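You operate a simulated robot arm through the tools that you are given. There is no shell and no other tool. Be economical: measure what you need, move in short steps, check, and stop when the job is done.

You run a simulated robot arm. Do the job below in one go: nothing can be reset, and whatever is moved stays where it is left.

TASK
Switch the small steamer off, cover it, and put its blue roll and the orange tape in the open drawer.
Fine: dial to low; glass lid on the round dish; shut the drawer.

Only the result counts: the job must be done as asked and must still hold three seconds after the hand-in. Knocking over, shifting, dropping, spilling or breaking anything else fails it. A push-on lid holds only when it is set on centred and level and pressed home; a screw cap is set on level and turned clockwise until tight.

THE ROBOT
A 6-joint arm with a two-finger parallel gripper, fixed in place. Base frame: the origin is at the foot of the arm, x ahead of it, y to its left, z up. Units: mm, degrees, N and s.
With the tool pointing down near the work surface it reaches from about 260 to 680 mm from the base axis. Its first joint turns from -66.0 to 66.0 degrees. Payload 2.9 kg.
Tool frame: the origin (TCP) lies between the finger pads and is the grasp point; the fingertips stand 30 mm ahead of it; z points along the fingers, y is the line along which they close. The gripper opens to 110 mm. The fingers are 20 mm wide and 10 mm thick; the gripper's body (48 by 112 mm) begins 55 mm behind the TCP.
Orientation is told as [roll, pitch, yaw] about the base's x, y, z axes, in that order, counted from this pose: with the fingers straight down and closing along the base's y, the tool's x points along the base's -x, its y along +y and its z along -z.

THE INTERFACE
- The arm moves only by the tool nudge_tool. Its argument "steps" is text: rows parted by semicolons, each of 7 numbers parted by spaces: the shift along the tool's x, y, z in mm, then the turn, a rotation vector about the tool's x, y, z in rad, then the opening, from 0 (shut) to 1 (fully open). In form: x y z wx wy wz gripper; .... A call has 1 to 8 rows; each row shifts and turns the commanded pose from where the row before left it, along the tool's axes as they then stand. Each row takes 0.2 s and may step no farther than 50 mm and 8.6 degrees from the row before; otherwise, or with a gripper value out of range, the whole call is refused. Where a pose cannot be reached the arm comes as near as it can. A force on the tool above 40 N (or 10 N above the force at the start of the call, whichever is more), or a blocked arm, ends the call early, and 0.2 s more pass. The fingers move at their own pace (about 108 mm/s each) and stop on an object; they squeeze with about 35 N. The grip force told is the motor's: it shows also when the fingers shut on nothing. Time passes only in rows, and 0.2 s behind the last, so rows that do not move let the fingers close. The reply holds the time, the measured pose of the TCP, the force on the tool along the base axes, the opening and the grip force, in the units named above and with some noise.
- Cameras (640 x 400 px; columns grow to the right, rows downward): "scene" is fixed at [63, 418.3, 1409.8]; the picture's right is [-0.89, -0.45, 0.00], its down [-0.14, 0.28, -0.95] and it looks along [0.43, -0.85, -0.31] (base axes); focal length 294 px, centre (320, 200). "wrist" rides on the gripper at [-36, 0, -57] in the tool frame; the picture's right is [0.00, -1.00, 0.00], its down [0.97, 0.00, -0.24] and it looks along [0.24, 0.00, 0.97] (tool axes); focal length 218 px, centre (320, 200).
- capture(camera): a new picture of that camera. The clock stands still meanwhile.
- probe_pixels(camera, pixels): for up to 12 pixels [column, row] of the newest picture of that camera ("zoom" is the newest enlarged one), the place [x, y, z] in the base frame of the surface seen there, good to about 2 mm. The clock stands still meanwhile.
- enlarge(camera, box): a new picture of the part [left, top, right, bottom] of that camera's present view, enlarged. The clock stands still meanwhile.
- hand_in(): hands the job in; it is judged then, once.

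Go step by step. Measure first, check grasps and placings, and put right what went wrong. The budget is 80 turns and 38 pictures, counting those below and the enlarged ones. Unless the task says otherwise, let go and move clear before handing in, and close with one line.

The tools are called after "Call:" as name(argument=value, ...) on one line, values as JSON. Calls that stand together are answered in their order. nudge_tool: Moves the arm, as the interface text tells. Its arguments: {"type":"object","properties":{"steps":{"type":"string"}},"required":["steps"]} The other tools are called the same way: capture (camera) takes a picture; probe_pixels (camera, pixels) gives the place of the surface under pixels of a picture; enlarge (camera, box) takes an enlarged picture of a part of a camera's view; hand_in () hands the job in.

At the start:

```text
clock: 0.0
ee_pos: [316.7, 27.9, 1324.8]
orientation: [0.1, -0.1, 0.0]
wrist_force: [0.3, 0.1, -1.2]
width: 109.7
finger_force: 0.1
```

scene: 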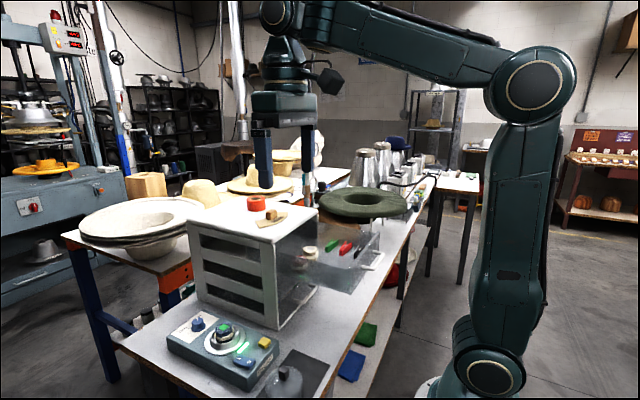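
wrist: 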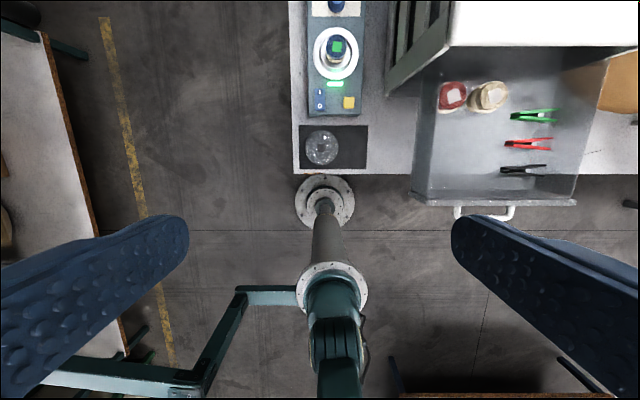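

The scene picture shows a control box with dials (about 225,340), a glass lid on a dark mat (285,380), and an open drawer with things in it. I'll look closer at each.

Call:
enlarge(camera="scene", box=[150, 300, 340, 400])

Call:
enlarge(camera="scene", box=[180, 170, 420, 320])

Call:
enlarge(camera="wrist", box=[280, 0, 640, 225])

```text
3.37 times, centred on (245, 350) of scene
```

zoom: 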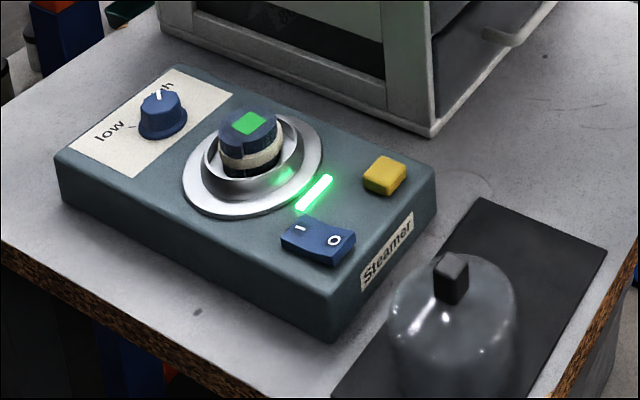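

```text
2.67 times, centred on (300, 245) of scene
```

zoom: 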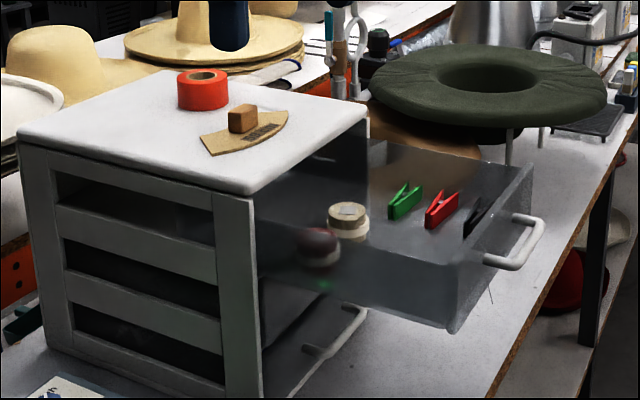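

```text
1.78 times, centred on (460, 112) of wrist
```

zoom: 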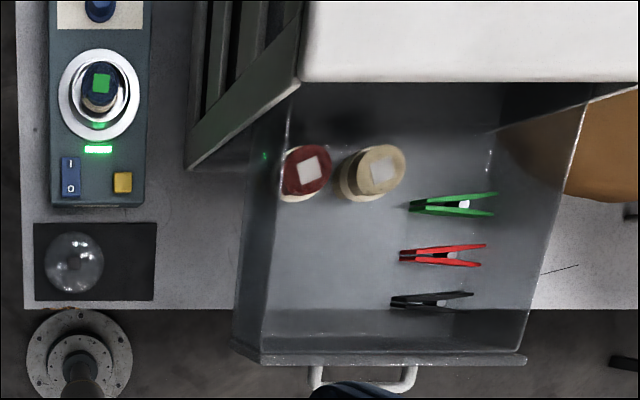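

Blue roll with a green label stands in the steamer's round dish; the rocker, dial and lid are visible. I'll measure everything now.

Call:
probe_pixels(camera="zoom", pixels=[[102, 83], [98, 10], [70, 163], [70, 190], [122, 182], [74, 262], [310, 170], [382, 168], [375, 280], [250, 350], [520, 357], [362, 388]])

Call:
probe_pixels(camera="scene", pixels=[[256, 197], [250, 203], [264, 202], [271, 213], [223, 326], [197, 322], [210, 345], [240, 357], [250, 362], [284, 367], [264, 342], [275, 248]])

Call:
enlarge(camera="wrist", box=[290, 0, 400, 69])

```text
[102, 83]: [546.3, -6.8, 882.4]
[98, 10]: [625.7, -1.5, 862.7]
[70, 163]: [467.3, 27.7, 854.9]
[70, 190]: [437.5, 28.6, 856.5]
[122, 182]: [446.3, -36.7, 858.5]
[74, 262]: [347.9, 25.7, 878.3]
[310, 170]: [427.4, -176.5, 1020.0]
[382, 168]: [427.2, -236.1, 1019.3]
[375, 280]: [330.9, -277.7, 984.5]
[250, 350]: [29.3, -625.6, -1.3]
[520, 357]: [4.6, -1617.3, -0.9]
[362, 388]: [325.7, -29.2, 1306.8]
```

```text
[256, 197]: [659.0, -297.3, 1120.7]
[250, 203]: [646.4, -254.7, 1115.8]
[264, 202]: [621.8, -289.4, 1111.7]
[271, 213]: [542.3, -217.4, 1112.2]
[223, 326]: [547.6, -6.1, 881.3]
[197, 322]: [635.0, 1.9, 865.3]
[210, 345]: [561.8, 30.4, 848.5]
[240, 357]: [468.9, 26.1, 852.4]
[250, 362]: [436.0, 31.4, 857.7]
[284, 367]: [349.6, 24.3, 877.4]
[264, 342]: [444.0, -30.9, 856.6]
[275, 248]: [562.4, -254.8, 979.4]
```

```text
5.80 times, centred on (345, 34) of wrist
```

zoom: 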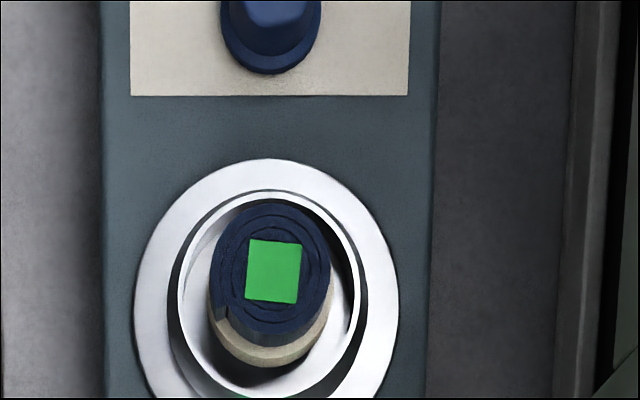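

The blue roll is at about (547,-6) with its top at 882, the dial at (630,0), the rocker "O" at (437,30), the lid knob at (349,25) and the tape at about (645,-275,1115). Now I'll move above the steamer for a closer look and also probe the cabinet and drawer.

Call:
probe_pixels(camera="scene", pixels=[[198, 300], [272, 327], [188, 222], [275, 243], [317, 212], [350, 293], [379, 250], [380, 262], [150, 350], [300, 330], [335, 262], [330, 285]])

Call:
nudge_tool(steps="-45 0 20 0 0 0 1; -45 0 20 0 0 0 1; -45 0 20 0 0 0 1; -45 0 20 0 0 0 1; -45 0 20 0 0 0 1; -15 0 45 0 0 0 1; 0 0 48 0 0 0 1; 0 0 48 0 0 0 1")

```text
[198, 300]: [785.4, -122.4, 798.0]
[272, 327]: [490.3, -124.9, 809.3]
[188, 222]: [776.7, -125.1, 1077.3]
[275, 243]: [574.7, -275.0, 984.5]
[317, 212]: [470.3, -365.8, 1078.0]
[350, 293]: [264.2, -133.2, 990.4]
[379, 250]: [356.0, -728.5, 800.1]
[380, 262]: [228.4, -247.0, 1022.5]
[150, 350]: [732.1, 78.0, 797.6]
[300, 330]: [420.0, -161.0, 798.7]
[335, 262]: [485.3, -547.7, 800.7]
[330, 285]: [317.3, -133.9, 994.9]
```

```text
clock: 1.8
ee_pos: [556.5, 29.5, 1081.6]
orientation: [0.1, -0.2, -0.1]
wrist_force: [-0.2, 0.2, 0.6]
width: 109.8
finger_force: 0.0
```

The table is at z≈800, the steamer top about 850, the cabinet's near side wall at y≈-125. Taking the wrist view.

Call:
capture(camera="wrist")

```text
31 pictures are left
```

wrist: 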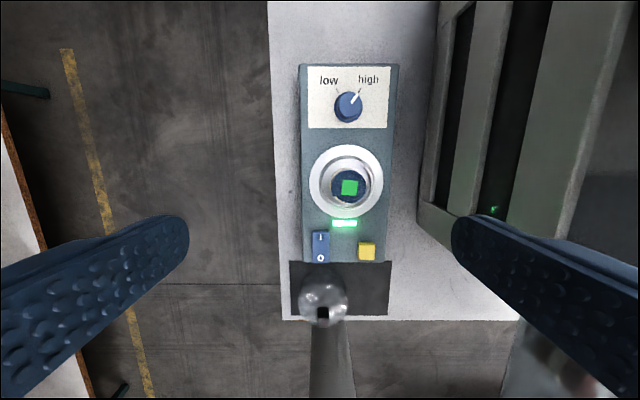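

Call:
enlarge(camera="wrist", box=[270, 60, 430, 160])

Call:
probe_pixels(camera="wrist", pixels=[[348, 108], [348, 97], [349, 187], [333, 187], [362, 187], [310, 187], [382, 187], [321, 239], [320, 257], [322, 312], [349, 203], [349, 217]])

```text
4.00 times, centred on (350, 110) of wrist
```

zoom: 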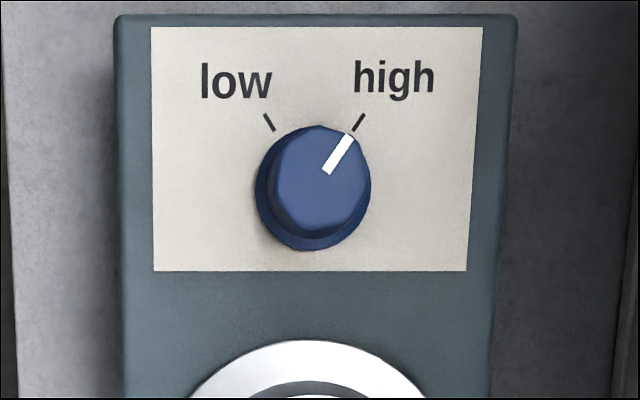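

```text
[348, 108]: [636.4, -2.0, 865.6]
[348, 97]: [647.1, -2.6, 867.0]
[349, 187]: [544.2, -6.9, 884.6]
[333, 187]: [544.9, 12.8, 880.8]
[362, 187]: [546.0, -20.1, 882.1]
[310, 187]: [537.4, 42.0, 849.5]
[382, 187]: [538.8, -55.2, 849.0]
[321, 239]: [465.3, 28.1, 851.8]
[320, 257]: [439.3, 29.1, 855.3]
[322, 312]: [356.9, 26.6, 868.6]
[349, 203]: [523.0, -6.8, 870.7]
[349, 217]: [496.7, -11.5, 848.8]
```

The pointer sits at "high" (zoom 338,155), "low" tick is ~66° counter-clockwise. First I'll press the rocker's O end with closed fingers: approach above it.

Call:
nudge_tool(steps="40 0 40 0 0 0 0; 40 0 40 0 0 0 0; 37 0 40 0 0 0 0; 0 0 40 0 0 0 0; 0 0 18 0 0 0 0; 0 0 0 0 0 0 0")

```text
refused: row 1 steps farther than a row can; nothing moved
```

Call:
nudge_tool(steps="35 0 35 0 0 0 0; 35 0 35 0 0 0 0; 35 0 35 0 0 0 0; 12 0 35 0 0 0 0; 0 0 31 0 0 0 0; 0 0 10 0 0 0 0; 0 0 0 0 0 0 0")

```text
clock: 3.4
ee_pos: [438.2, 28.0, 901.8]
orientation: [0.2, -0.1, 0.0]
wrist_force: [-0.5, 0.4, -0.3]
width: 0.2
finger_force: 35.2
```

The fingers are shut above the O end (tips ~872). Pressing down in small steps.

Call:
nudge_tool(steps="0 0 8 0 0 0 0; 0 0 5 0 0 0 0; 0 0 3 0 0 0 0; 0 0 3 0 0 0 0; 0 0 2 0 0 0 0; 0 0 2 0 0 0 0")

```text
clock: 4.5
ee_pos: [439.3, 28.7, 885.8]
orientation: [0.1, -0.1, 0.0]
wrist_force: [-5.2, -0.2, 8.0]
width: 0.1
finger_force: 34.9
stopped in row 5: the force on the tool passed its limit (the readings are from after the stop); the commanded pose is now the measured one
```

The press hit the force limit with tips at 856. Backing up and looking at whether it rocked.

Call:
nudge_tool(steps="0 0 -30 0 0 0 0; 0 0 -40 0 0 0 0; -40 0 -20 0 0 0 0; -40 0 -20 0 0 0 0")

Call:
enlarge(camera="wrist", box=[220, 150, 460, 300])

```text
clock: 5.5
ee_pos: [519.1, 28.4, 995.1]
orientation: [0.1, -0.1, 0.0]
wrist_force: [-1.2, 0.4, 0.6]
width: 0.1
finger_force: 34.8
```

```text
2.67 times, centred on (340, 225) of wrist
```

zoom: 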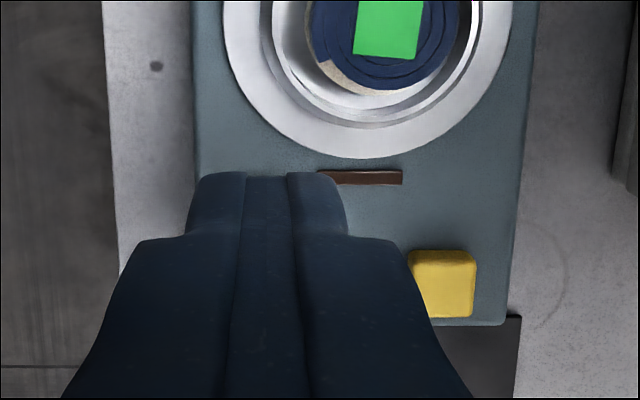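

The indicator is now dark (zoom 362,178), so the rocker is off. Next: the dial; moving over it with half-open fingers.

Call:
nudge_tool(steps="-40 -11 0 0 0 0 0.5; -41 -11 0 0 0 0 0.5; -41 -10 10 0 0 0 0.5; 0 0 40 0 0 0 0.5; 0 0 35 0 0 0 0.5; 0 0 0 0 0 0 0.5")

Call:
capture(camera="wrist")

```text
clock: 6.9
ee_pos: [644.0, -2.8, 909.2]
orientation: [0.1, -0.1, -0.1]
wrist_force: [-0.3, 0.1, 0.1]
width: 54.8
finger_force: 0.0
```

```text
28 pictures are left
```

wrist: 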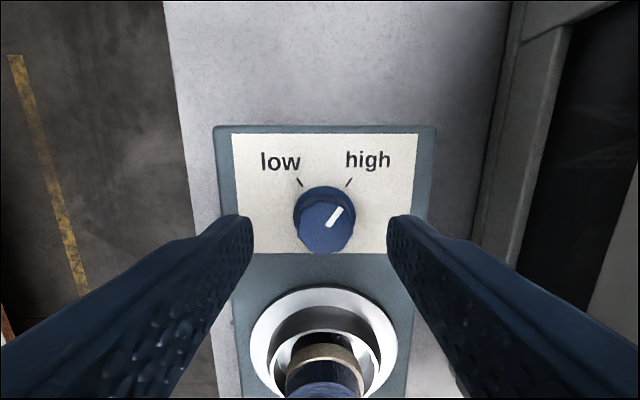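

The knob top centre (325,225) computes to (643,-5). Lowering, closing, then turning counter-clockwise.

Call:
nudge_tool(steps="0 -2 15 0 0 0 0.5; 1 0 10 0 0 0 0.5; 0 0 0 0 0 0 0; 0 0 0 0 0 0 0; 0 0 0 0 0 0 0")

```text
clock: 8.1
ee_pos: [640.0, -5.4, 884.7]
orientation: [0.0, -0.1, 0.1]
wrist_force: [-0.6, 4.3, -1.9]
width: 28.1
finger_force: 44.8
```

Call:
nudge_tool(steps="0 0 0 0 0 -0.145 0; 0 0 0 0 0 -0.145 0; 0 0 0 0 0 -0.145 0; 0 0 0 0 0 -0.145 0; 0 0 0 0 0 -0.145 0; 0 0 0 0 0 -0.145 0; 0 0 0 0 0 -0.145 0; 0 0 0 0 0 -0.145 0")

Call:
capture(camera="wrist")

```text
clock: 9.9
ee_pos: [639.9, -5.0, 885.0]
orientation: [0.0, -0.1, 66.7]
wrist_force: [-2.0, 11.6, -4.8]
width: 28.0
finger_force: 44.9
```

```text
27 pictures are left
```

wrist: 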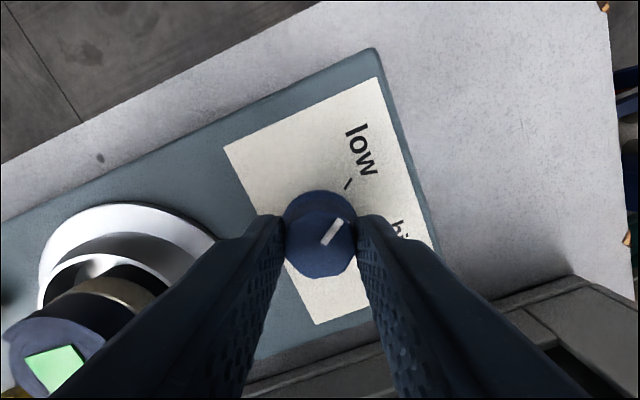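

The pointer (333,232) now lines up with the "low" tick (348,184). Releasing and backing up to verify.

Call:
nudge_tool(steps="0 0 0 0 0 0 0.5; 0 0 0 0 0 0 0.5; 0 0 -30 0 0 0 0.5; 0 0 -40 0 0 0 0.5; 0 0 -40 0 0 0 0.5; 0 0 0 0 0 0.145 0.7; 0 0 0 0 0 0.145 0.7; 0 0 0 0 0 0.145 0.7")

Call:
nudge_tool(steps="0 0 0 0 0 0.145 0.7; 0 0 0 0 0 0.145 0.7; 0 0 0 0 0 0.145 0.7; 0 0 0 0 0 0.145 0.7; 0 0 0 0 0 0.149 0.7; 33 0 0 0 0 0 0.7; 33 0 0 0 0 0 0.7; 0 0 0 0 0 0 0.7")

Call:
capture(camera="wrist")

```text
clock: 11.7
ee_pos: [640.5, -5.3, 994.4]
orientation: [0.0, -0.2, 41.3]
wrist_force: [-0.4, -0.2, 0.0]
width: 77.1
finger_force: 0.1
```

```text
clock: 13.5
ee_pos: [571.6, -5.3, 995.0]
orientation: [0.0, -0.2, -0.2]
wrist_force: [0.3, 0.2, 1.3]
width: 77.2
finger_force: 0.1
```

```text
26 pictures are left
```

wrist: 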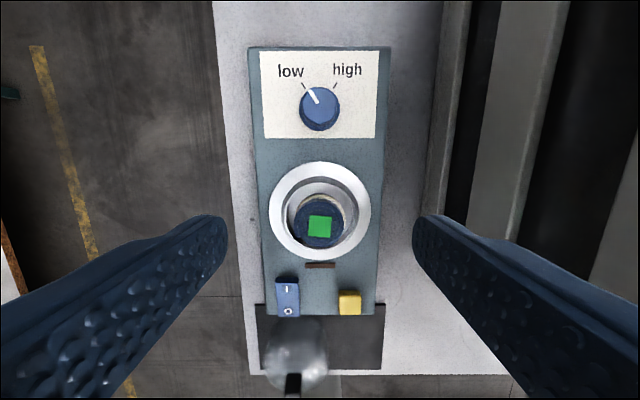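

The dial points to "low" (315,97), and the indicator stays dark. Now measuring the roll and dish.

Call:
enlarge(camera="wrist", box=[240, 150, 400, 250])

```text
4.00 times, centred on (320, 200) of wrist
```

zoom: 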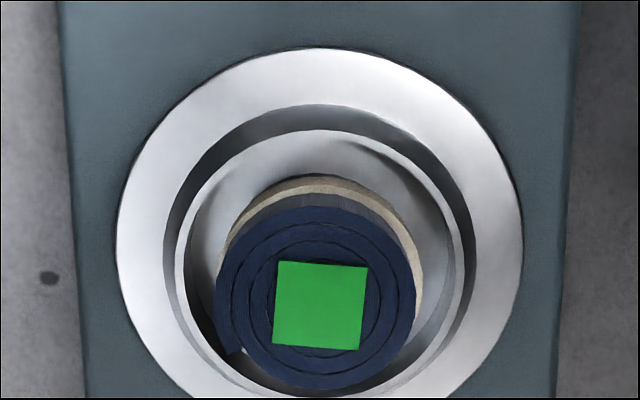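

Call:
probe_pixels(camera="zoom", pixels=[[222, 300], [408, 300], [320, 215], [320, 370], [320, 190], [320, 160], [320, 115], [320, 80], [188, 240], [462, 240], [130, 240], [515, 240]])

```text
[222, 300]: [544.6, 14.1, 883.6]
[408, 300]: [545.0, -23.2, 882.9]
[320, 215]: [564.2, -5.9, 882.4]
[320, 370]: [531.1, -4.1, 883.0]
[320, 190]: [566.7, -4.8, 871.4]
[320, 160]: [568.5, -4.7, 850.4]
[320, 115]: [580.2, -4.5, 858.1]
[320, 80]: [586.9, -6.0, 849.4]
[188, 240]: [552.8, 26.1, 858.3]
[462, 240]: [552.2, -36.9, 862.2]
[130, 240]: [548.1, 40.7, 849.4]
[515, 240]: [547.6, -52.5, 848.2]
```

The roll's centre is about (546,-4.7), ø≈39, top 883; the dish rim is ≈860 with radius ≈32. I'll grip with tips at ≈864, above the rim.

Call:
nudge_tool(steps="25 0 0 0 0 0 0.6; 0 0 45 0 0 0 0.6; 0 0 45 0 0 0 0.6; 0 0 12 0 0 0 0.6; 0 0 0 0 0 0 0.6; 0 0 0 0 0 0 0; 0 0 0 0 0 0 0")

Call:
nudge_tool(steps="0 0 0 0 0 0 0; 0 0 -10 0 0 0 0; 0 0 -20 0 0 0 0; 0 0 -40 0 0 0 0; 0 0 -45 0 0 0 0; 0 0 -45 0 0 0 0; 0 0 -45 0 0 0 0; 0 0 -45 0 0 0 0")

Call:
capture(camera="scene")

```text
clock: 15.1
ee_pos: [551.2, -3.3, 894.3]
orientation: [0.1, -0.2, -0.2]
wrist_force: [0.2, -0.6, 0.1]
width: 42.1
finger_force: 35.1
```

```text
clock: 16.9
ee_pos: [546.4, -5.6, 1144.7]
orientation: [0.0, 0.0, -0.3]
wrist_force: [-0.2, 0.9, 0.0]
width: 0.0
finger_force: 34.7
```

```text
24 pictures are left
```

scene: 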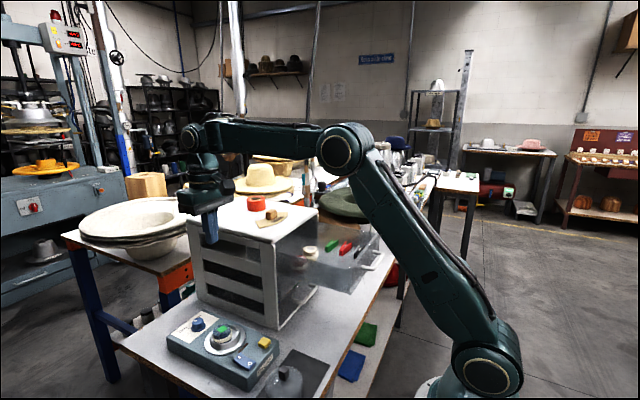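

The grip slipped: opening is 0 and the roll is still in the dish (222,330). I'll look closer.

Call:
enlarge(camera="scene", box=[190, 310, 270, 360])

Call:
enlarge(camera="wrist", box=[240, 150, 400, 250])

```text
8.00 times, centred on (230, 335) of scene
```

zoom: 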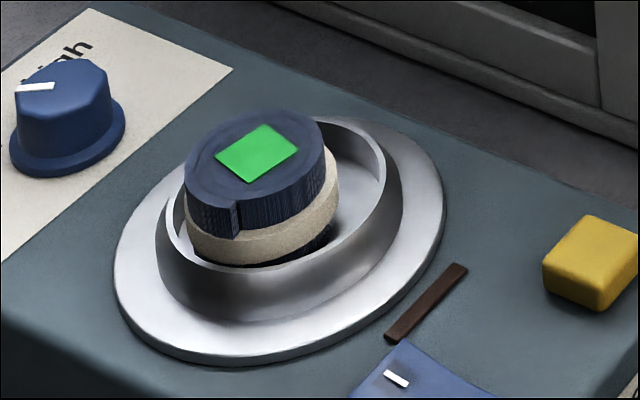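

```text
4.00 times, centred on (320, 200) of wrist
```

zoom: 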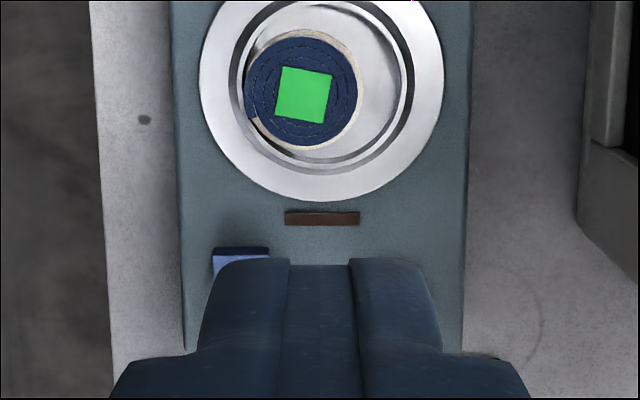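

The roll is a spool: blue top (~868–883) above a wider cream band. My tips only caught the band's edge. Probing its present place to retake it on the blue part.

Call:
probe_pixels(camera="zoom", pixels=[[250, 92], [356, 92], [302, 42], [302, 142], [234, 90], [412, 90], [323, 168], [302, 148], [380, 90], [340, 18], [246, 120], [404, 90]])

Call:
enlarge(camera="scene", box=[206, 316, 246, 341])

```text
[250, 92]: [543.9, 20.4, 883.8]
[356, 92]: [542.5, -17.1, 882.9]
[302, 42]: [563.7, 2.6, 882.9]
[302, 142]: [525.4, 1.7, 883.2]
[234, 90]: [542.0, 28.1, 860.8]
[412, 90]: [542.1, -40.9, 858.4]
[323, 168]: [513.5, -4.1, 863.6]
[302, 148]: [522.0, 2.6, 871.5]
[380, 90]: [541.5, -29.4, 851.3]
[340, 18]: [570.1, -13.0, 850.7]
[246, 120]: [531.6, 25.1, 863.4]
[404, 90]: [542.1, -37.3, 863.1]
```

```text
16.00 times, centred on (226, 328) of scene
```

zoom: 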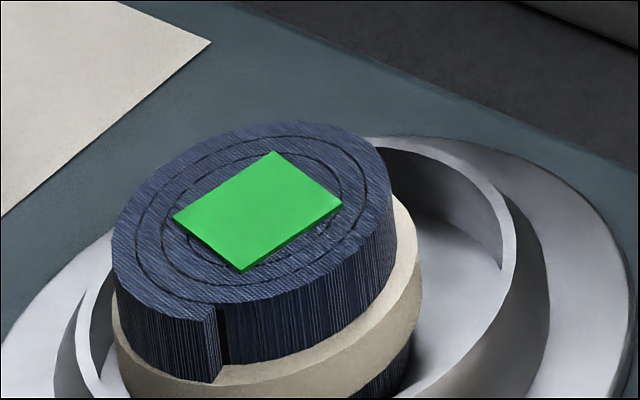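

The roll is now at (544,1.8), blue part ≈872–883, rim top ≈863. I'll grip just the blue part (tips ≈872) and lift gently, checking the width.

Call:
nudge_tool(steps="2 7 40 0 0 0 0.6; 0 0 49 0 0 0 0.6; 0 0 49 0 0 0 0.6; 0 0 49 0 0 0 0.6; 0 0 40 0 0 0 0.6; 0 0 16 0 0 0 0.6; 0 0 0 0 0 0 0.6; 0 0 0 0 0 0 0.6")

Call:
nudge_tool(steps="0 0 0 0 0 0 0; 0 0 0 0 0 0 0; 0 0 0 0 0 0 0; 0 0 0 0 0 0 0")

Call:
nudge_tool(steps="0 0 -3 0 0 0 0; 0 0 -3 0 0 0 0; 0 0 0 0 0 0 0")

```text
clock: 18.7
ee_pos: [547.3, 3.0, 900.6]
orientation: [0.0, -0.2, -0.2]
wrist_force: [-0.5, 0.0, 0.2]
width: 65.9
finger_force: 0.1
```

```text
clock: 19.7
ee_pos: [548.3, 3.1, 899.3]
orientation: [0.1, -0.2, -0.2]
wrist_force: [0.3, -0.6, 0.3]
width: 41.6
finger_force: 35.2
```

```text
clock: 20.5
ee_pos: [546.3, 1.4, 906.3]
orientation: [0.1, -0.1, -0.2]
wrist_force: [-0.1, 1.0, -0.7]
width: 41.3
finger_force: 35.2
```

The width holds at 41.3 after 6 mm. Lifting further, gently.

Call:
nudge_tool(steps="0 0 -5 0 0 0 0; 0 0 -6 0 0 0 0; 0 0 -8 0 0 0 0; 0 0 -10 0 0 0 0; 0 0 -8 0 0 0 0; 0 0 0 0 0 0 0")

Call:
enlarge(camera="scene", box=[174, 280, 270, 340])

```text
clock: 21.9
ee_pos: [547.7, 1.7, 942.7]
orientation: [0.1, -0.2, -0.2]
wrist_force: [0.1, 0.3, -0.9]
width: 41.0
finger_force: 34.5
```

```text
6.67 times, centred on (222, 310) of scene
```

zoom: 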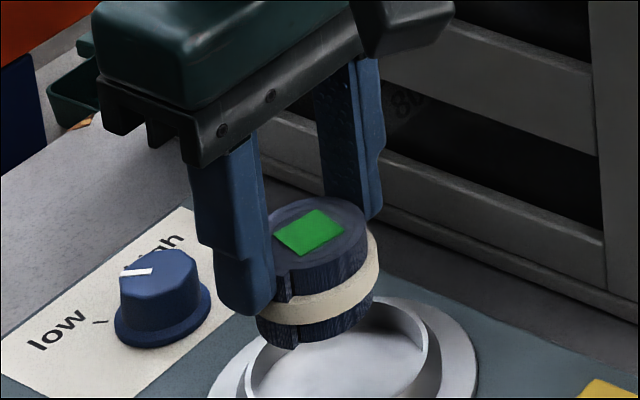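

It's held, but the roll appears off-centre towards the robot between the fingers and the width is creeping down. Checking with the wrist view before carrying.

Call:
capture(camera="wrist")

Call:
probe_pixels(camera="zoom", pixels=[[310, 232], [350, 225], [310, 255], [325, 200], [290, 275], [262, 300], [370, 190], [240, 270], [300, 310], [345, 320]])

```text
19 pictures are left
```

wrist: 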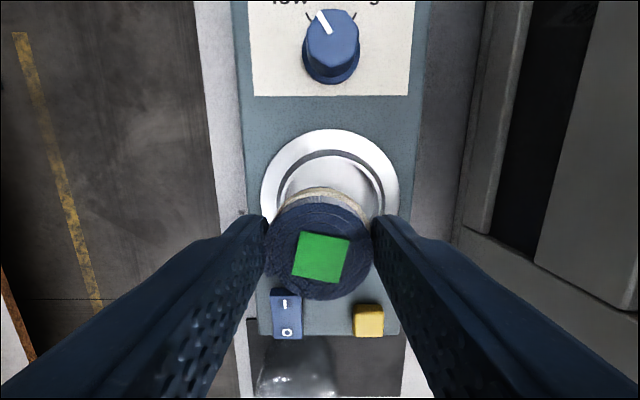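

```text
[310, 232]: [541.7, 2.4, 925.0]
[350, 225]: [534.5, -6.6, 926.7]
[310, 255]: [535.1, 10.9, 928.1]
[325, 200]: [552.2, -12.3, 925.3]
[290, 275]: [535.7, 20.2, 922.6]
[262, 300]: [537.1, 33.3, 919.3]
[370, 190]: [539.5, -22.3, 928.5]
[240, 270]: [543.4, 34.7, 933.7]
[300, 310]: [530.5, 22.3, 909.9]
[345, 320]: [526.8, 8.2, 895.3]
```

The roll is centred between the pads (top at 926, as expected), with no slip. Carrying it up and back toward the drawer, gently.

Call:
nudge_tool(steps="5 0 -15 0 0 0 0; 12 0 -22 0 0 0 0; 18 0 -25 0 0 0 0; 22 0 -25 0 0 0 0; 25 0 -25 0 0 0 0; 25 0 -25 0 0 0 0; 25 0 -25 0 0 0 0; 25 0 -15 0 0 0 0")

Call:
nudge_tool(steps="25 -10 0 0 0 0 0; 20 -20 0 0 0 0 0; 5 -25 0 0 0 0 0; 0 -25 0 0 0 0 0; 0 -25 0 0 0 0 0; 0 -25 0 0 0 0 0; 0 -25 0 0 0 0 0; 0 -15 0 0 0 0 0")

Call:
capture(camera="wrist")

```text
clock: 23.7
ee_pos: [392.0, 5.5, 1119.3]
orientation: [0.0, -0.2, -0.2]
wrist_force: [0.8, 0.4, -0.9]
width: 41.2
finger_force: 34.6
```

```text
clock: 25.5
ee_pos: [340.6, -166.5, 1119.5]
orientation: [0.2, -0.1, -0.1]
wrist_force: [-0.3, -0.3, -0.9]
width: 41.2
finger_force: 34.8
```

```text
18 pictures are left
```

wrist: 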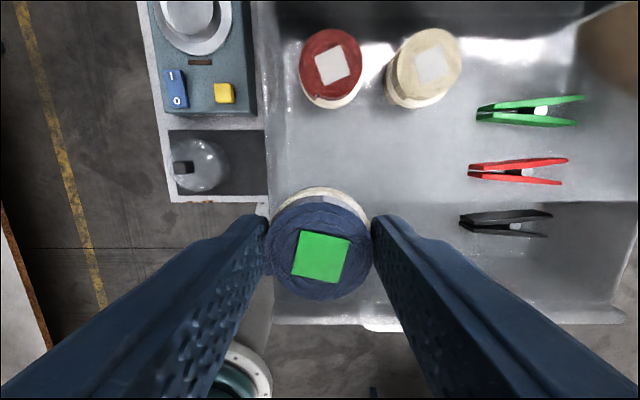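

Call:
probe_pixels(camera="wrist", pixels=[[332, 66], [332, 100], [430, 65], [385, 150], [430, 220], [468, 220], [268, 120], [600, 320], [420, 300], [340, 135], [272, 180], [400, 327]])

```text
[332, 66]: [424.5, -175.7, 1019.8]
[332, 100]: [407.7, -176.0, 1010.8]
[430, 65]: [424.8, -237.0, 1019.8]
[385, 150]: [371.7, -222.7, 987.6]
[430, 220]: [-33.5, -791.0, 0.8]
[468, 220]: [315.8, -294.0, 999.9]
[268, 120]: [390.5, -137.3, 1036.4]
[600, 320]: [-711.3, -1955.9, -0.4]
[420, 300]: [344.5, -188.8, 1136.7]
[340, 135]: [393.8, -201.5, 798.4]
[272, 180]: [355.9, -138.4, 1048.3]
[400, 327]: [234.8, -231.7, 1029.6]
```

The drawer floor is about 987, free space between the walls (y≈-140) and black clip (y≈-294). I'll set the roll at about (312,-186), lowering to TCP ≈1037.

Call:
nudge_tool(steps="14 -10 0 0 0 0 0; 14 -10 15 0 0 0 0; 0 0 25 0 0 0 0; 0 0 20 0 0 0 0; 0 0 12 0 0 0 0; 0 0 5 0 0 0 0; 0 0 0 0 0 0 0")

Call:
nudge_tool(steps="0 0 2 0 0 0 0; 0 0 2 0 0 0 0; 0 0 1 0 0 0 0; 0 0 0 0 0 0 0")

```text
clock: 27.1
ee_pos: [310.7, -188.0, 1042.8]
orientation: [0.1, -0.2, -0.3]
wrist_force: [1.1, -0.1, 0.1]
width: 40.9
finger_force: 34.5
```

```text
clock: 28.1
ee_pos: [311.7, -187.0, 1036.9]
orientation: [0.1, -0.2, -0.1]
wrist_force: [0.1, -0.2, -0.8]
width: 40.5
finger_force: 34.9
```

No contact force yet; creeping lower.

Call:
nudge_tool(steps="0 0 1 0 0 0 0; 0 0 1 0 0 0 0; 0 0 0 0 0 0 0")

Call:
enlarge(camera="scene", box=[260, 220, 420, 320])

```text
clock: 28.9
ee_pos: [313.1, -188.1, 1037.6]
orientation: [0.1, -0.3, -0.2]
wrist_force: [0.0, 0.3, 22.4]
width: 40.8
finger_force: 34.9
```

```text
4.00 times, centred on (340, 270) of scene
```

zoom: 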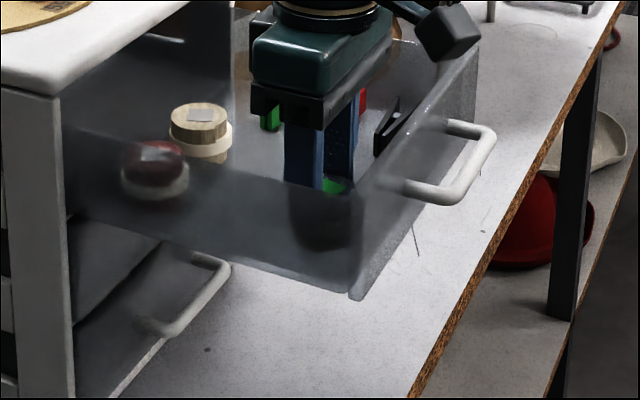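

Contact with the floor (22 N up). Releasing to a 60 mm opening and rising, then heading toward the tape.

Call:
nudge_tool(steps="0 0 -1 0 0 0 0; 0 0 0 0 0 0 0.52; 0 0 0 0 0 0 0.52; 0 0 -20 0 0 0 0.52; 0 0 -40 0 0 0 0.52; 0 0 -40 0 0 0 0.7; 0 0 -40 0 0 0 0.7; 0 0 -40 0 0 0 0.7")

Call:
nudge_tool(steps="-47 -10 0 0 0 0 0.7; -47 -10 0 0 0 0 0.7; -47 -10 0 0 0 0 0.7; -47 -10 0 0 0 0 0.7; -47 -15 0 0 0 0 0.7; -45 -15 0 0 0 0 0.7; -40 -15 0 0 0 0 0.7; 0 0 0 0 0 0 0.7")

Call:
capture(camera="wrist")

```text
clock: 30.7
ee_pos: [310.9, -188.6, 1216.2]
orientation: [0.2, -0.1, -0.2]
wrist_force: [0.2, -0.4, 0.1]
width: 76.9
finger_force: 0.0
```

```text
clock: 32.1
ee_pos: [536.2, -240.3, 1177.7]
orientation: [1.8, 3.9, 0.0]
wrist_force: [7.1, -4.8, -12.9]
width: 76.5
finger_force: 0.0
out of reach, approached as far as the arm can: row 5, 6
stopped in row 6: the force on the tool passed its limit (the readings are from after the stop); the commanded pose is now the measured one
```

```text
16 pictures are left
```

wrist: 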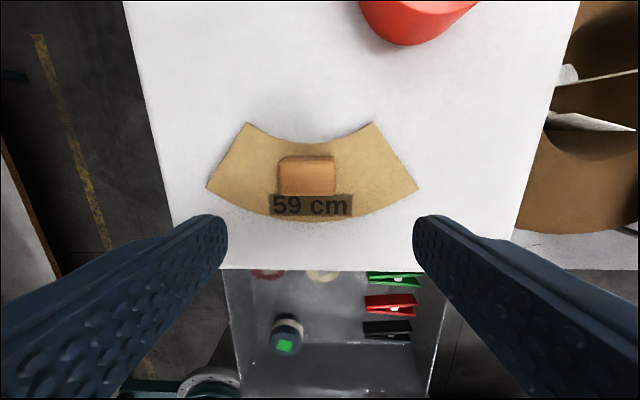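

Straight-down reach runs out here (~r 590 at this height), so the tape needs a forward-tilted tool. Measuring the tape (415,20) and block.

Call:
probe_pixels(camera="wrist", pixels=[[415, 10], [405, 40], [380, 30], [450, 20], [308, 165], [310, 190], [400, 100], [300, 240], [285, 345], [330, 265], [430, 390], [240, 390]])

Call:
enlarge(camera="scene", box=[230, 180, 310, 230])

```text
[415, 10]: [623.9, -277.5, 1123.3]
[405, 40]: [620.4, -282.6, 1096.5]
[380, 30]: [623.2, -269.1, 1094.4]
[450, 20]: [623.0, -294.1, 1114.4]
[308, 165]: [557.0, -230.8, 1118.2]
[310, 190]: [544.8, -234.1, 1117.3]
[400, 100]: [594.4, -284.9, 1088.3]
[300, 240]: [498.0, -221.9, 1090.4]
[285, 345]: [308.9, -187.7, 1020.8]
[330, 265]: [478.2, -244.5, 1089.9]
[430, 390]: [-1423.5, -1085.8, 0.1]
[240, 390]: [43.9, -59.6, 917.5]
```

```text
8.00 times, centred on (270, 205) of scene
```

zoom: 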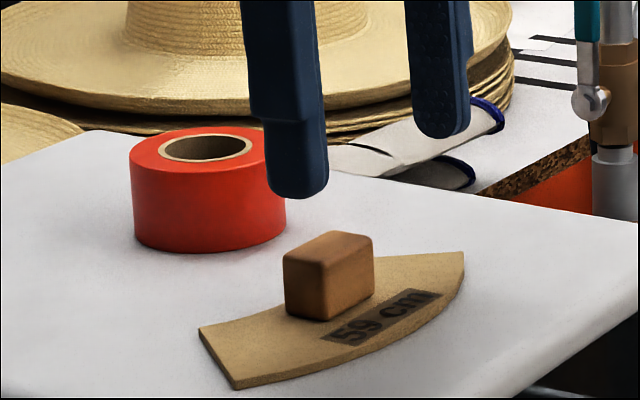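

Call:
probe_pixels(camera="zoom", pixels=[[208, 148], [145, 150], [140, 200], [210, 245], [205, 168], [258, 148], [190, 132], [280, 210], [200, 200], [170, 157], [240, 138]])

```text
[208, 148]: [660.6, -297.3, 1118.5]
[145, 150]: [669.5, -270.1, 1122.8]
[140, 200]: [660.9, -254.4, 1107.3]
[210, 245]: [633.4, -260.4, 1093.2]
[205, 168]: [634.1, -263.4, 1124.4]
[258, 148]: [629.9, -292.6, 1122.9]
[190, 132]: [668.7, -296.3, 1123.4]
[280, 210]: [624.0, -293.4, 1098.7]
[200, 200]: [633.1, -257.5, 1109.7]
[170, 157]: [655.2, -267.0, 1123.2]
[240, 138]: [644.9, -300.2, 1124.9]
```

The tape: centre ≈(648,-279), ø≈54, z 1090–1123; the block top is ≈1118 at (551,-232). I'll back off, square the tool, yaw -23° and tilt the fingers 35° outward.

Call:
nudge_tool(steps="40 0 -10 0.031 -0.068 0 0.8; 0 0 0 0 0 0.136 0.8; 0 0 0 0 0 0.136 0.8; 0 0 0 0 0 0.135 0.8; 0 0 0 0 -0.122 0 0.8; 0 0 0 0 -0.122 0 0.8; 0 0 0 0 -0.122 0 0.8; 0 0 0 0 -0.122 0 0.8")

Call:
nudge_tool(steps="0 0 0 0 -0.122 0 0.8; 0 0 0 0 0 0 0.8")

```text
clock: 33.9
ee_pos: [495.9, -239.5, 1191.7]
orientation: [0.0, -27.8, -23.5]
wrist_force: [-0.3, -1.1, -0.1]
width: 87.7
finger_force: 0.1
```

```text
clock: 34.5
ee_pos: [496.1, -239.4, 1190.3]
orientation: [0.2, -34.9, -23.5]
wrist_force: [-0.9, -0.2, -0.3]
width: 88.0
finger_force: 0.1
```

Orientation is as wanted. Moving radially out over the tape at height 1190.

Call:
nudge_tool(steps="-29.9 6.1 20.9 0 0 0 0.8; -29.9 6.1 20.9 0 0 0 0.8; -29.9 6.1 20.9 0 0 0 0.8; -29.9 6.1 20.9 0 0 0 0.8; 0 0 0 0 0 0 0.8")

Call:
capture(camera="wrist")

```text
clock: 35.7
ee_pos: [638.5, -275.3, 1191.1]
orientation: [0.1, -34.7, -23.5]
wrist_force: [-0.8, 0.0, -0.4]
width: 88.0
finger_force: 0.0
```

```text
14 pictures are left
```

wrist: 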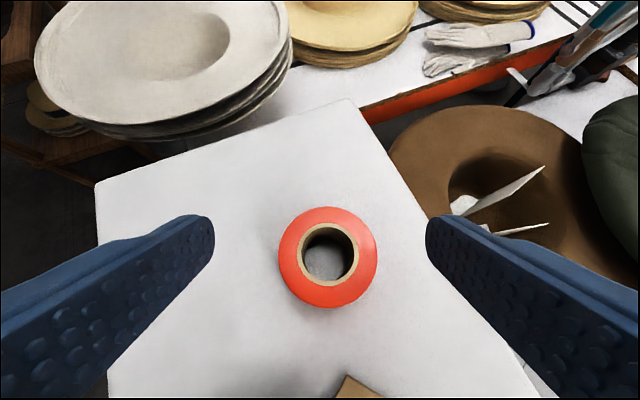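

Call:
probe_pixels(camera="wrist", pixels=[[282, 255], [374, 255], [328, 212], [328, 296], [295, 225], [360, 225], [295, 285], [362, 285]])

```text
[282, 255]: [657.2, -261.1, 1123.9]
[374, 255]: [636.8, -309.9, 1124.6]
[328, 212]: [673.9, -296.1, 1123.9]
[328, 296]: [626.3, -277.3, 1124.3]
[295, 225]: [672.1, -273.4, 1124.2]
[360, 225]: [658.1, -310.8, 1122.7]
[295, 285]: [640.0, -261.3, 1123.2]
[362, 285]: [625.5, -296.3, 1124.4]
```

Tape centre refined to (649,-286), R≈27. Correcting sideways by -6 and out 4, then straight down to TCP ≈1126 and closing.

Call:
nudge_tool(steps="-3.3 -6 2.3 0 0 0 0.8; 14.4 0 20.5 0 0 0 0.8; 12.6 0 18 0 0 0 0.8; 7.5 0 10.6 0 0 0 0.8; 2.6 0 3.7 0 0 0 0.8; 0 0 0 0 0 0 0.8; 0 0 0 0 0 0 0.8")

Call:
nudge_tool(steps="0 0 0 0 0 0 0; 0 0 0 0 0 0 0; 0 0 0 0 0 0 0; -1.7 0 -2.5 0 0 0 0; -1.7 0 -2.5 0 0 0 0; 0 0 0 0 0 0 0")

Call:
capture(camera="wrist")

```text
clock: 37.3
ee_pos: [641.1, -281.6, 1126.2]
orientation: [0.1, -34.8, -23.5]
wrist_force: [0.8, -0.2, -0.1]
width: 87.9
finger_force: 0.2
```

```text
clock: 38.7
ee_pos: [642.0, -281.1, 1132.6]
orientation: [0.0, -34.9, -23.5]
wrist_force: [-0.1, 0.7, 0.1]
width: 58.0
finger_force: 34.6
```

```text
13 pictures are left
```

wrist: 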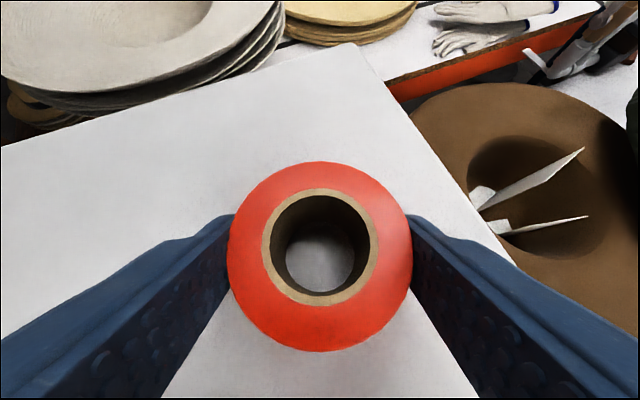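

Tape held firmly (58 mm). Lifting 60 mm more, then carrying it back over the drawer with the same tilt.

Call:
nudge_tool(steps="-10 0 -14.3 0 0 0 0; -17.2 0 -24.6 0 0 0 0; -11 0 -15.6 0 0 0 0; 18 -5 -12.6 0 0 0 0; 27 -8 -18.9 0 0 0 0; 27 -8 -18.9 0 0 0 0; 27 -8 -18.9 0 0 0 0; 27 -8 -18.9 0 0 0 0")

Call:
nudge_tool(steps="27 -8 -18.9 0 0 0 0; 27 -8 -18.9 0 0 0 0; 27 -5 -18.9 0 0 0 0; 21 -5 -14.7 0 0 0 0; 12 0 -8.4 0 0 0 0; 0 0 0 0 0 0 0")

Call:
capture(camera="wrist")

```text
clock: 40.5
ee_pos: [483.8, -256.4, 1199.8]
orientation: [0.1, -35.0, -23.5]
wrist_force: [0.6, 0.2, -0.9]
width: 58.0
finger_force: 35.0
```

```text
clock: 41.9
ee_pos: [349.3, -223.3, 1198.6]
orientation: [0.1, -34.8, -23.5]
wrist_force: [-1.0, -0.1, 0.2]
width: 58.1
finger_force: 35.0
```

```text
12 pictures are left
```

wrist: 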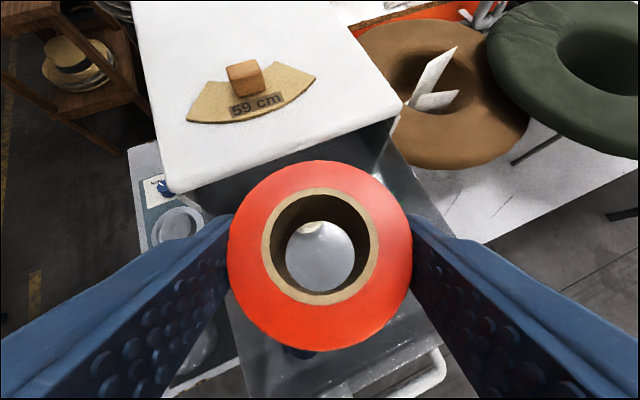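

Above the free spot. Lowering to TCP ≈1033, then creeping to contact.

Call:
nudge_tool(steps="14.4 0 20.5 0 0 0 0; 20 0 28.7 0 0 0 0; 20 0 28.7 0 0 0 0; 17.2 0 24.6 0 0 0 0; 14.4 0 20.5 0 0 0 0; 8.6 0 12.3 0 0 0 0; 0 0 0 0 0 0 0")

Call:
enlarge(camera="scene", box=[260, 220, 420, 320])

```text
clock: 43.5
ee_pos: [347.0, -224.7, 1036.3]
orientation: [0.1, -34.9, -23.5]
wrist_force: [0.0, -0.6, -0.3]
width: 57.9
finger_force: 34.9
```

```text
4.00 times, centred on (340, 270) of scene
```

zoom: 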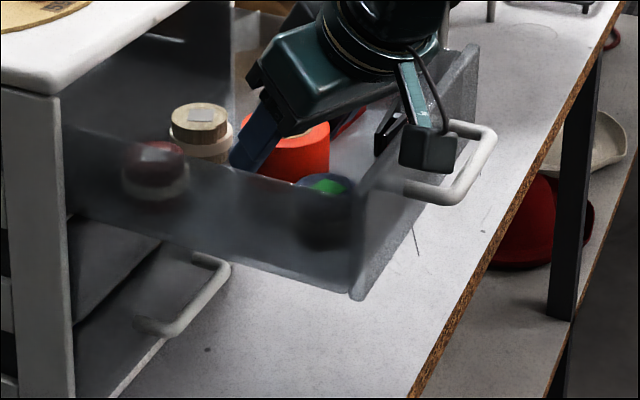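

The tape is nearly down, but a box on the wrist (zoom 425,150) is near the handle. Measuring its clearance.

Call:
probe_pixels(camera="zoom", pixels=[[428, 168], [405, 165], [450, 168], [465, 140], [375, 185], [350, 290], [475, 60], [435, 195], [300, 150], [270, 195], [200, 190], [240, 165]])

```text
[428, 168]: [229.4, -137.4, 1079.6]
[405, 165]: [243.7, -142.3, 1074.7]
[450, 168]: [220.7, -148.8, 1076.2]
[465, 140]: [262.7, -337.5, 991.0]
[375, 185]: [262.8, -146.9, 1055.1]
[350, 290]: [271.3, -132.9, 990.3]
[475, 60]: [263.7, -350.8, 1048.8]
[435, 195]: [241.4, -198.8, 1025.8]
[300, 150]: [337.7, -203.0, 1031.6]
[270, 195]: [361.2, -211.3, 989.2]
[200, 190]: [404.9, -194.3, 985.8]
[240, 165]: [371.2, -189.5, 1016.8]
```

The box bottom is at ≈1074 against a wall top ≈1055; ≈12 mm more descent clears it. Creeping down.

Call:
nudge_tool(steps="2.9 0 4.1 0 0 0 0; 1.7 0 2.5 0 0 0 0; 0.9 0 1.2 0 0 0 0; 0 0 0 0 0 0 0")

Call:
nudge_tool(steps="0.7 0 1 0 0 0 0; 0 0 0 0 0 0 0")

```text
clock: 44.5
ee_pos: [347.4, -223.0, 1024.9]
orientation: [0.1, -34.8, -23.5]
wrist_force: [-0.2, -1.0, 0.1]
width: 57.8
finger_force: 35.4
```

```text
clock: 45.1
ee_pos: [346.6, -223.0, 1023.8]
orientation: [0.1, -34.9, -23.4]
wrist_force: [0.1, 0.1, 0.9]
width: 58.2
finger_force: 35.1
```

Call:
nudge_tool(steps="0.6 0 0.8 0 0 0 0; 0.6 0 0.8 0 0 0 0; 0 0 0 0 0 0 0")

```text
clock: 45.9
ee_pos: [348.0, -223.9, 1023.7]
orientation: [0.0, -35.2, -23.4]
wrist_force: [0.7, 2.3, 19.7]
width: 57.9
finger_force: 34.8
```

Floor contact (20 N). Releasing slightly and rising straight up.

Call:
nudge_tool(steps="-0.4 0 -0.6 0 0 0 0; 0 0 0 0 0 0 0.63; 0 0 0 0 0 0 0.63; -5.7 0 -8.2 0 0 0 0.63; -14.4 0 -20.5 0 0 0 0.63; -20 0 -28.7 0 0 0 0.63; -20 0 -28.7 0 0 0 0.63; -20 0 -28.7 0 0 0 0.63")

Call:
capture(camera="wrist")

```text
clock: 47.7
ee_pos: [347.5, -222.6, 1164.2]
orientation: [0.1, -34.8, -23.7]
wrist_force: [0.7, 0.7, 0.1]
width: 69.3
finger_force: 0.0
```

```text
10 pictures are left
```

wrist: 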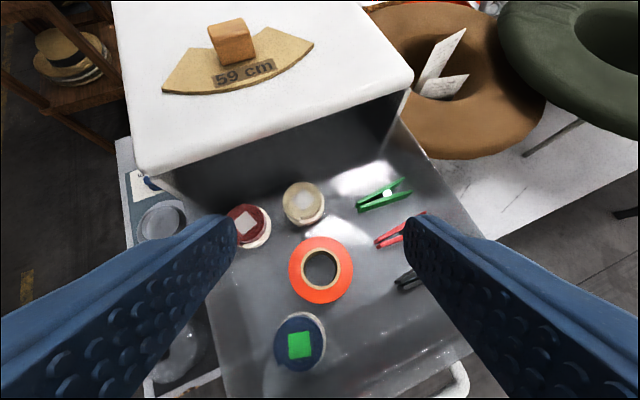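

Both rolls/tape are upright in the drawer. Now squaring the tool and getting in front of the handle (bar at x≈228, z≈1026, y-centre ≈-255) with shut fingers.

Call:
nudge_tool(steps="0 0 0 0 0.1222 0 0; 0 0 0 0 0.1222 0 0; 0 0 0 0 0.1222 0 0; 0 0 0 0 0.1222 0 0; 0 0 0 0 0.1222 0 0; 0 0 0 0 0 -0.137 0; 0 0 0 0 0 -0.137 0; 0 0 0 0 0 -0.138 0")

Call:
nudge_tool(steps="40 -8 0 0 0 0 0; 40 -8 0 0 0 0 0; 40 -8 0 0 0 0 0; 27 -8 0 0 0 0 0; 0 0 0 0 0 0 0")

Call:
capture(camera="wrist")

```text
clock: 49.5
ee_pos: [346.5, -222.7, 1163.6]
orientation: [0.1, 0.2, 0.3]
wrist_force: [-0.6, -0.6, 0.6]
width: 0.0
finger_force: 34.9
```

```text
clock: 50.7
ee_pos: [201.7, -256.9, 1162.6]
orientation: [0.2, 0.0, 0.2]
wrist_force: [-0.6, 0.3, 0.1]
width: 0.2
finger_force: 34.9
```

```text
9 pictures are left
```

wrist: 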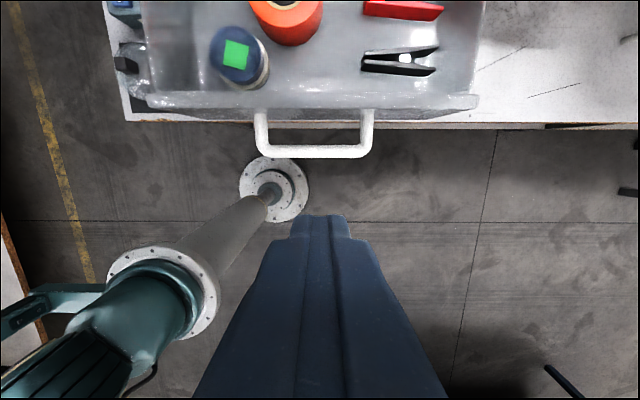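

Call:
probe_pixels(camera="wrist", pixels=[[314, 152], [270, 151], [360, 151], [262, 125], [367, 125], [300, 102], [150, 101], [470, 101], [300, 98]])

```text
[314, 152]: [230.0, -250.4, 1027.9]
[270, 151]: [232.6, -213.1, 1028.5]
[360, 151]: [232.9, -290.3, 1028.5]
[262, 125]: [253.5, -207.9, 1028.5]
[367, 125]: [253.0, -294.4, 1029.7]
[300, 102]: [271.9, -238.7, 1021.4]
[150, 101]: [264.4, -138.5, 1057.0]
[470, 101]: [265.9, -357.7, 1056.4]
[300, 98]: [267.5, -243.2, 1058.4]
```

The bar top is 1028.5, front face ≈226, centre y=-251. Lowering to TCP 1042 in front of it.

Call:
nudge_tool(steps="0 5 40 0 0 0 0; 0 0 40 0 0 0 0; 0 0 30 0 0 0 0; 0 0 10.5 0 0 0 0; -8 0 0 0 0 0 0; -6 0 0 0 0 0 0; -6 0 0 0 0 0 0; -6 0 0 0 0 0 0")

```text
clock: 52.5
ee_pos: [227.1, -249.0, 1044.1]
orientation: [0.2, 0.1, 0.3]
wrist_force: [-0.7, 0.7, -0.7]
width: 0.3
finger_force: 34.5
```

No resisting force yet; pushing on at a slow pace.

Call:
nudge_tool(steps="-8 0 0 0 0 0 0; -10 0 0 0 0 0 0; -12 0 0 0 0 0 0; -12 0 0 0 0 0 0; -12 0 0 0 0 0 0; -10 0 0 0 0 0 0; -6 0 0 0 0 0 0")

Call:
capture(camera="scene")

```text
clock: 54.1
ee_pos: [296.7, -249.4, 1042.2]
orientation: [0.2, 0.1, 0.2]
wrist_force: [-0.6, 0.2, 0.5]
width: 0.0
finger_force: 35.3
```

```text
8 pictures are left
```

scene: 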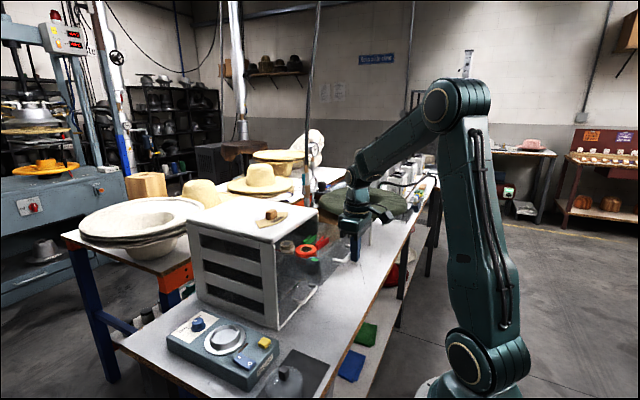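

The drawer is moving in cleanly. Continuing at a steady pace.

Call:
nudge_tool(steps="-8 0 0 0 0 0 0; -12 0 0 0 0 0 0; -14 0 0 0 0 0 0; -14 0 0 0 0 0 0; -14 0 0 0 0 0 0; -14 0 0 0 0 0 0; -12 0 0 0 0 0 0; -8 0 0 0 0 0 0")

Call:
nudge_tool(steps="-8 0 0 0 0 0 0; -8 0 0 0 0 0 0; -6 0 0 0 0 0 0; -5 0 0 0 0 0 0; -5 0 0 0 0 0 0; -4 0 0 0 0 0 0; -4 0 0 0 0 0 0; -3 0 0 0 0 0 0")

```text
clock: 55.9
ee_pos: [392.4, -249.7, 1041.9]
orientation: [0.1, 0.1, 0.2]
wrist_force: [-0.5, 0.5, -0.7]
width: 0.0
finger_force: 34.4
```

```text
clock: 57.4
ee_pos: [421.0, -250.3, 1041.9]
orientation: [0.6, 1.1, -0.6]
wrist_force: [-10.4, 0.8, 4.0]
width: 0.0
finger_force: 35.0
stopped in row 7: the force on the tool passed its limit (the readings are from after the stop); the commanded pose is now the measured one
```

A firm stop at x≈421. Backing off and checking whether the drawer is fully shut.

Call:
nudge_tool(steps="20 0 0 0 0 0 0; 40 0 -20 0 0 0 0; 0 0 -45 0 0 0 0; 0 0 -45 0 0 0 0; 0 0 -40 0 0 0 0.7; 0 45 0 0 0 0 0.7; 0 45 0 0 0 0 0.7; 0 45 0 0 0 0 0.7")

Call:
enlarge(camera="scene", box=[180, 190, 372, 310])

Call:
capture(camera="wrist")

```text
clock: 59.2
ee_pos: [366.5, -114.4, 1194.2]
orientation: [0.4, 1.1, -0.3]
wrist_force: [-0.2, 0.8, 0.1]
width: 77.2
finger_force: 0.0
```

```text
3.33 times, centred on (276, 250) of scene
```

zoom: 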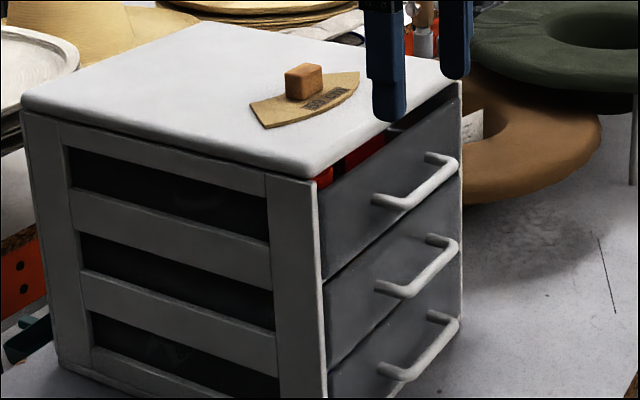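

```text
6 pictures are left
```

wrist: 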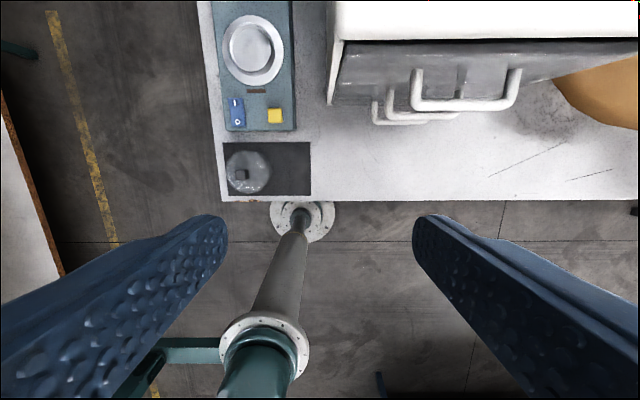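

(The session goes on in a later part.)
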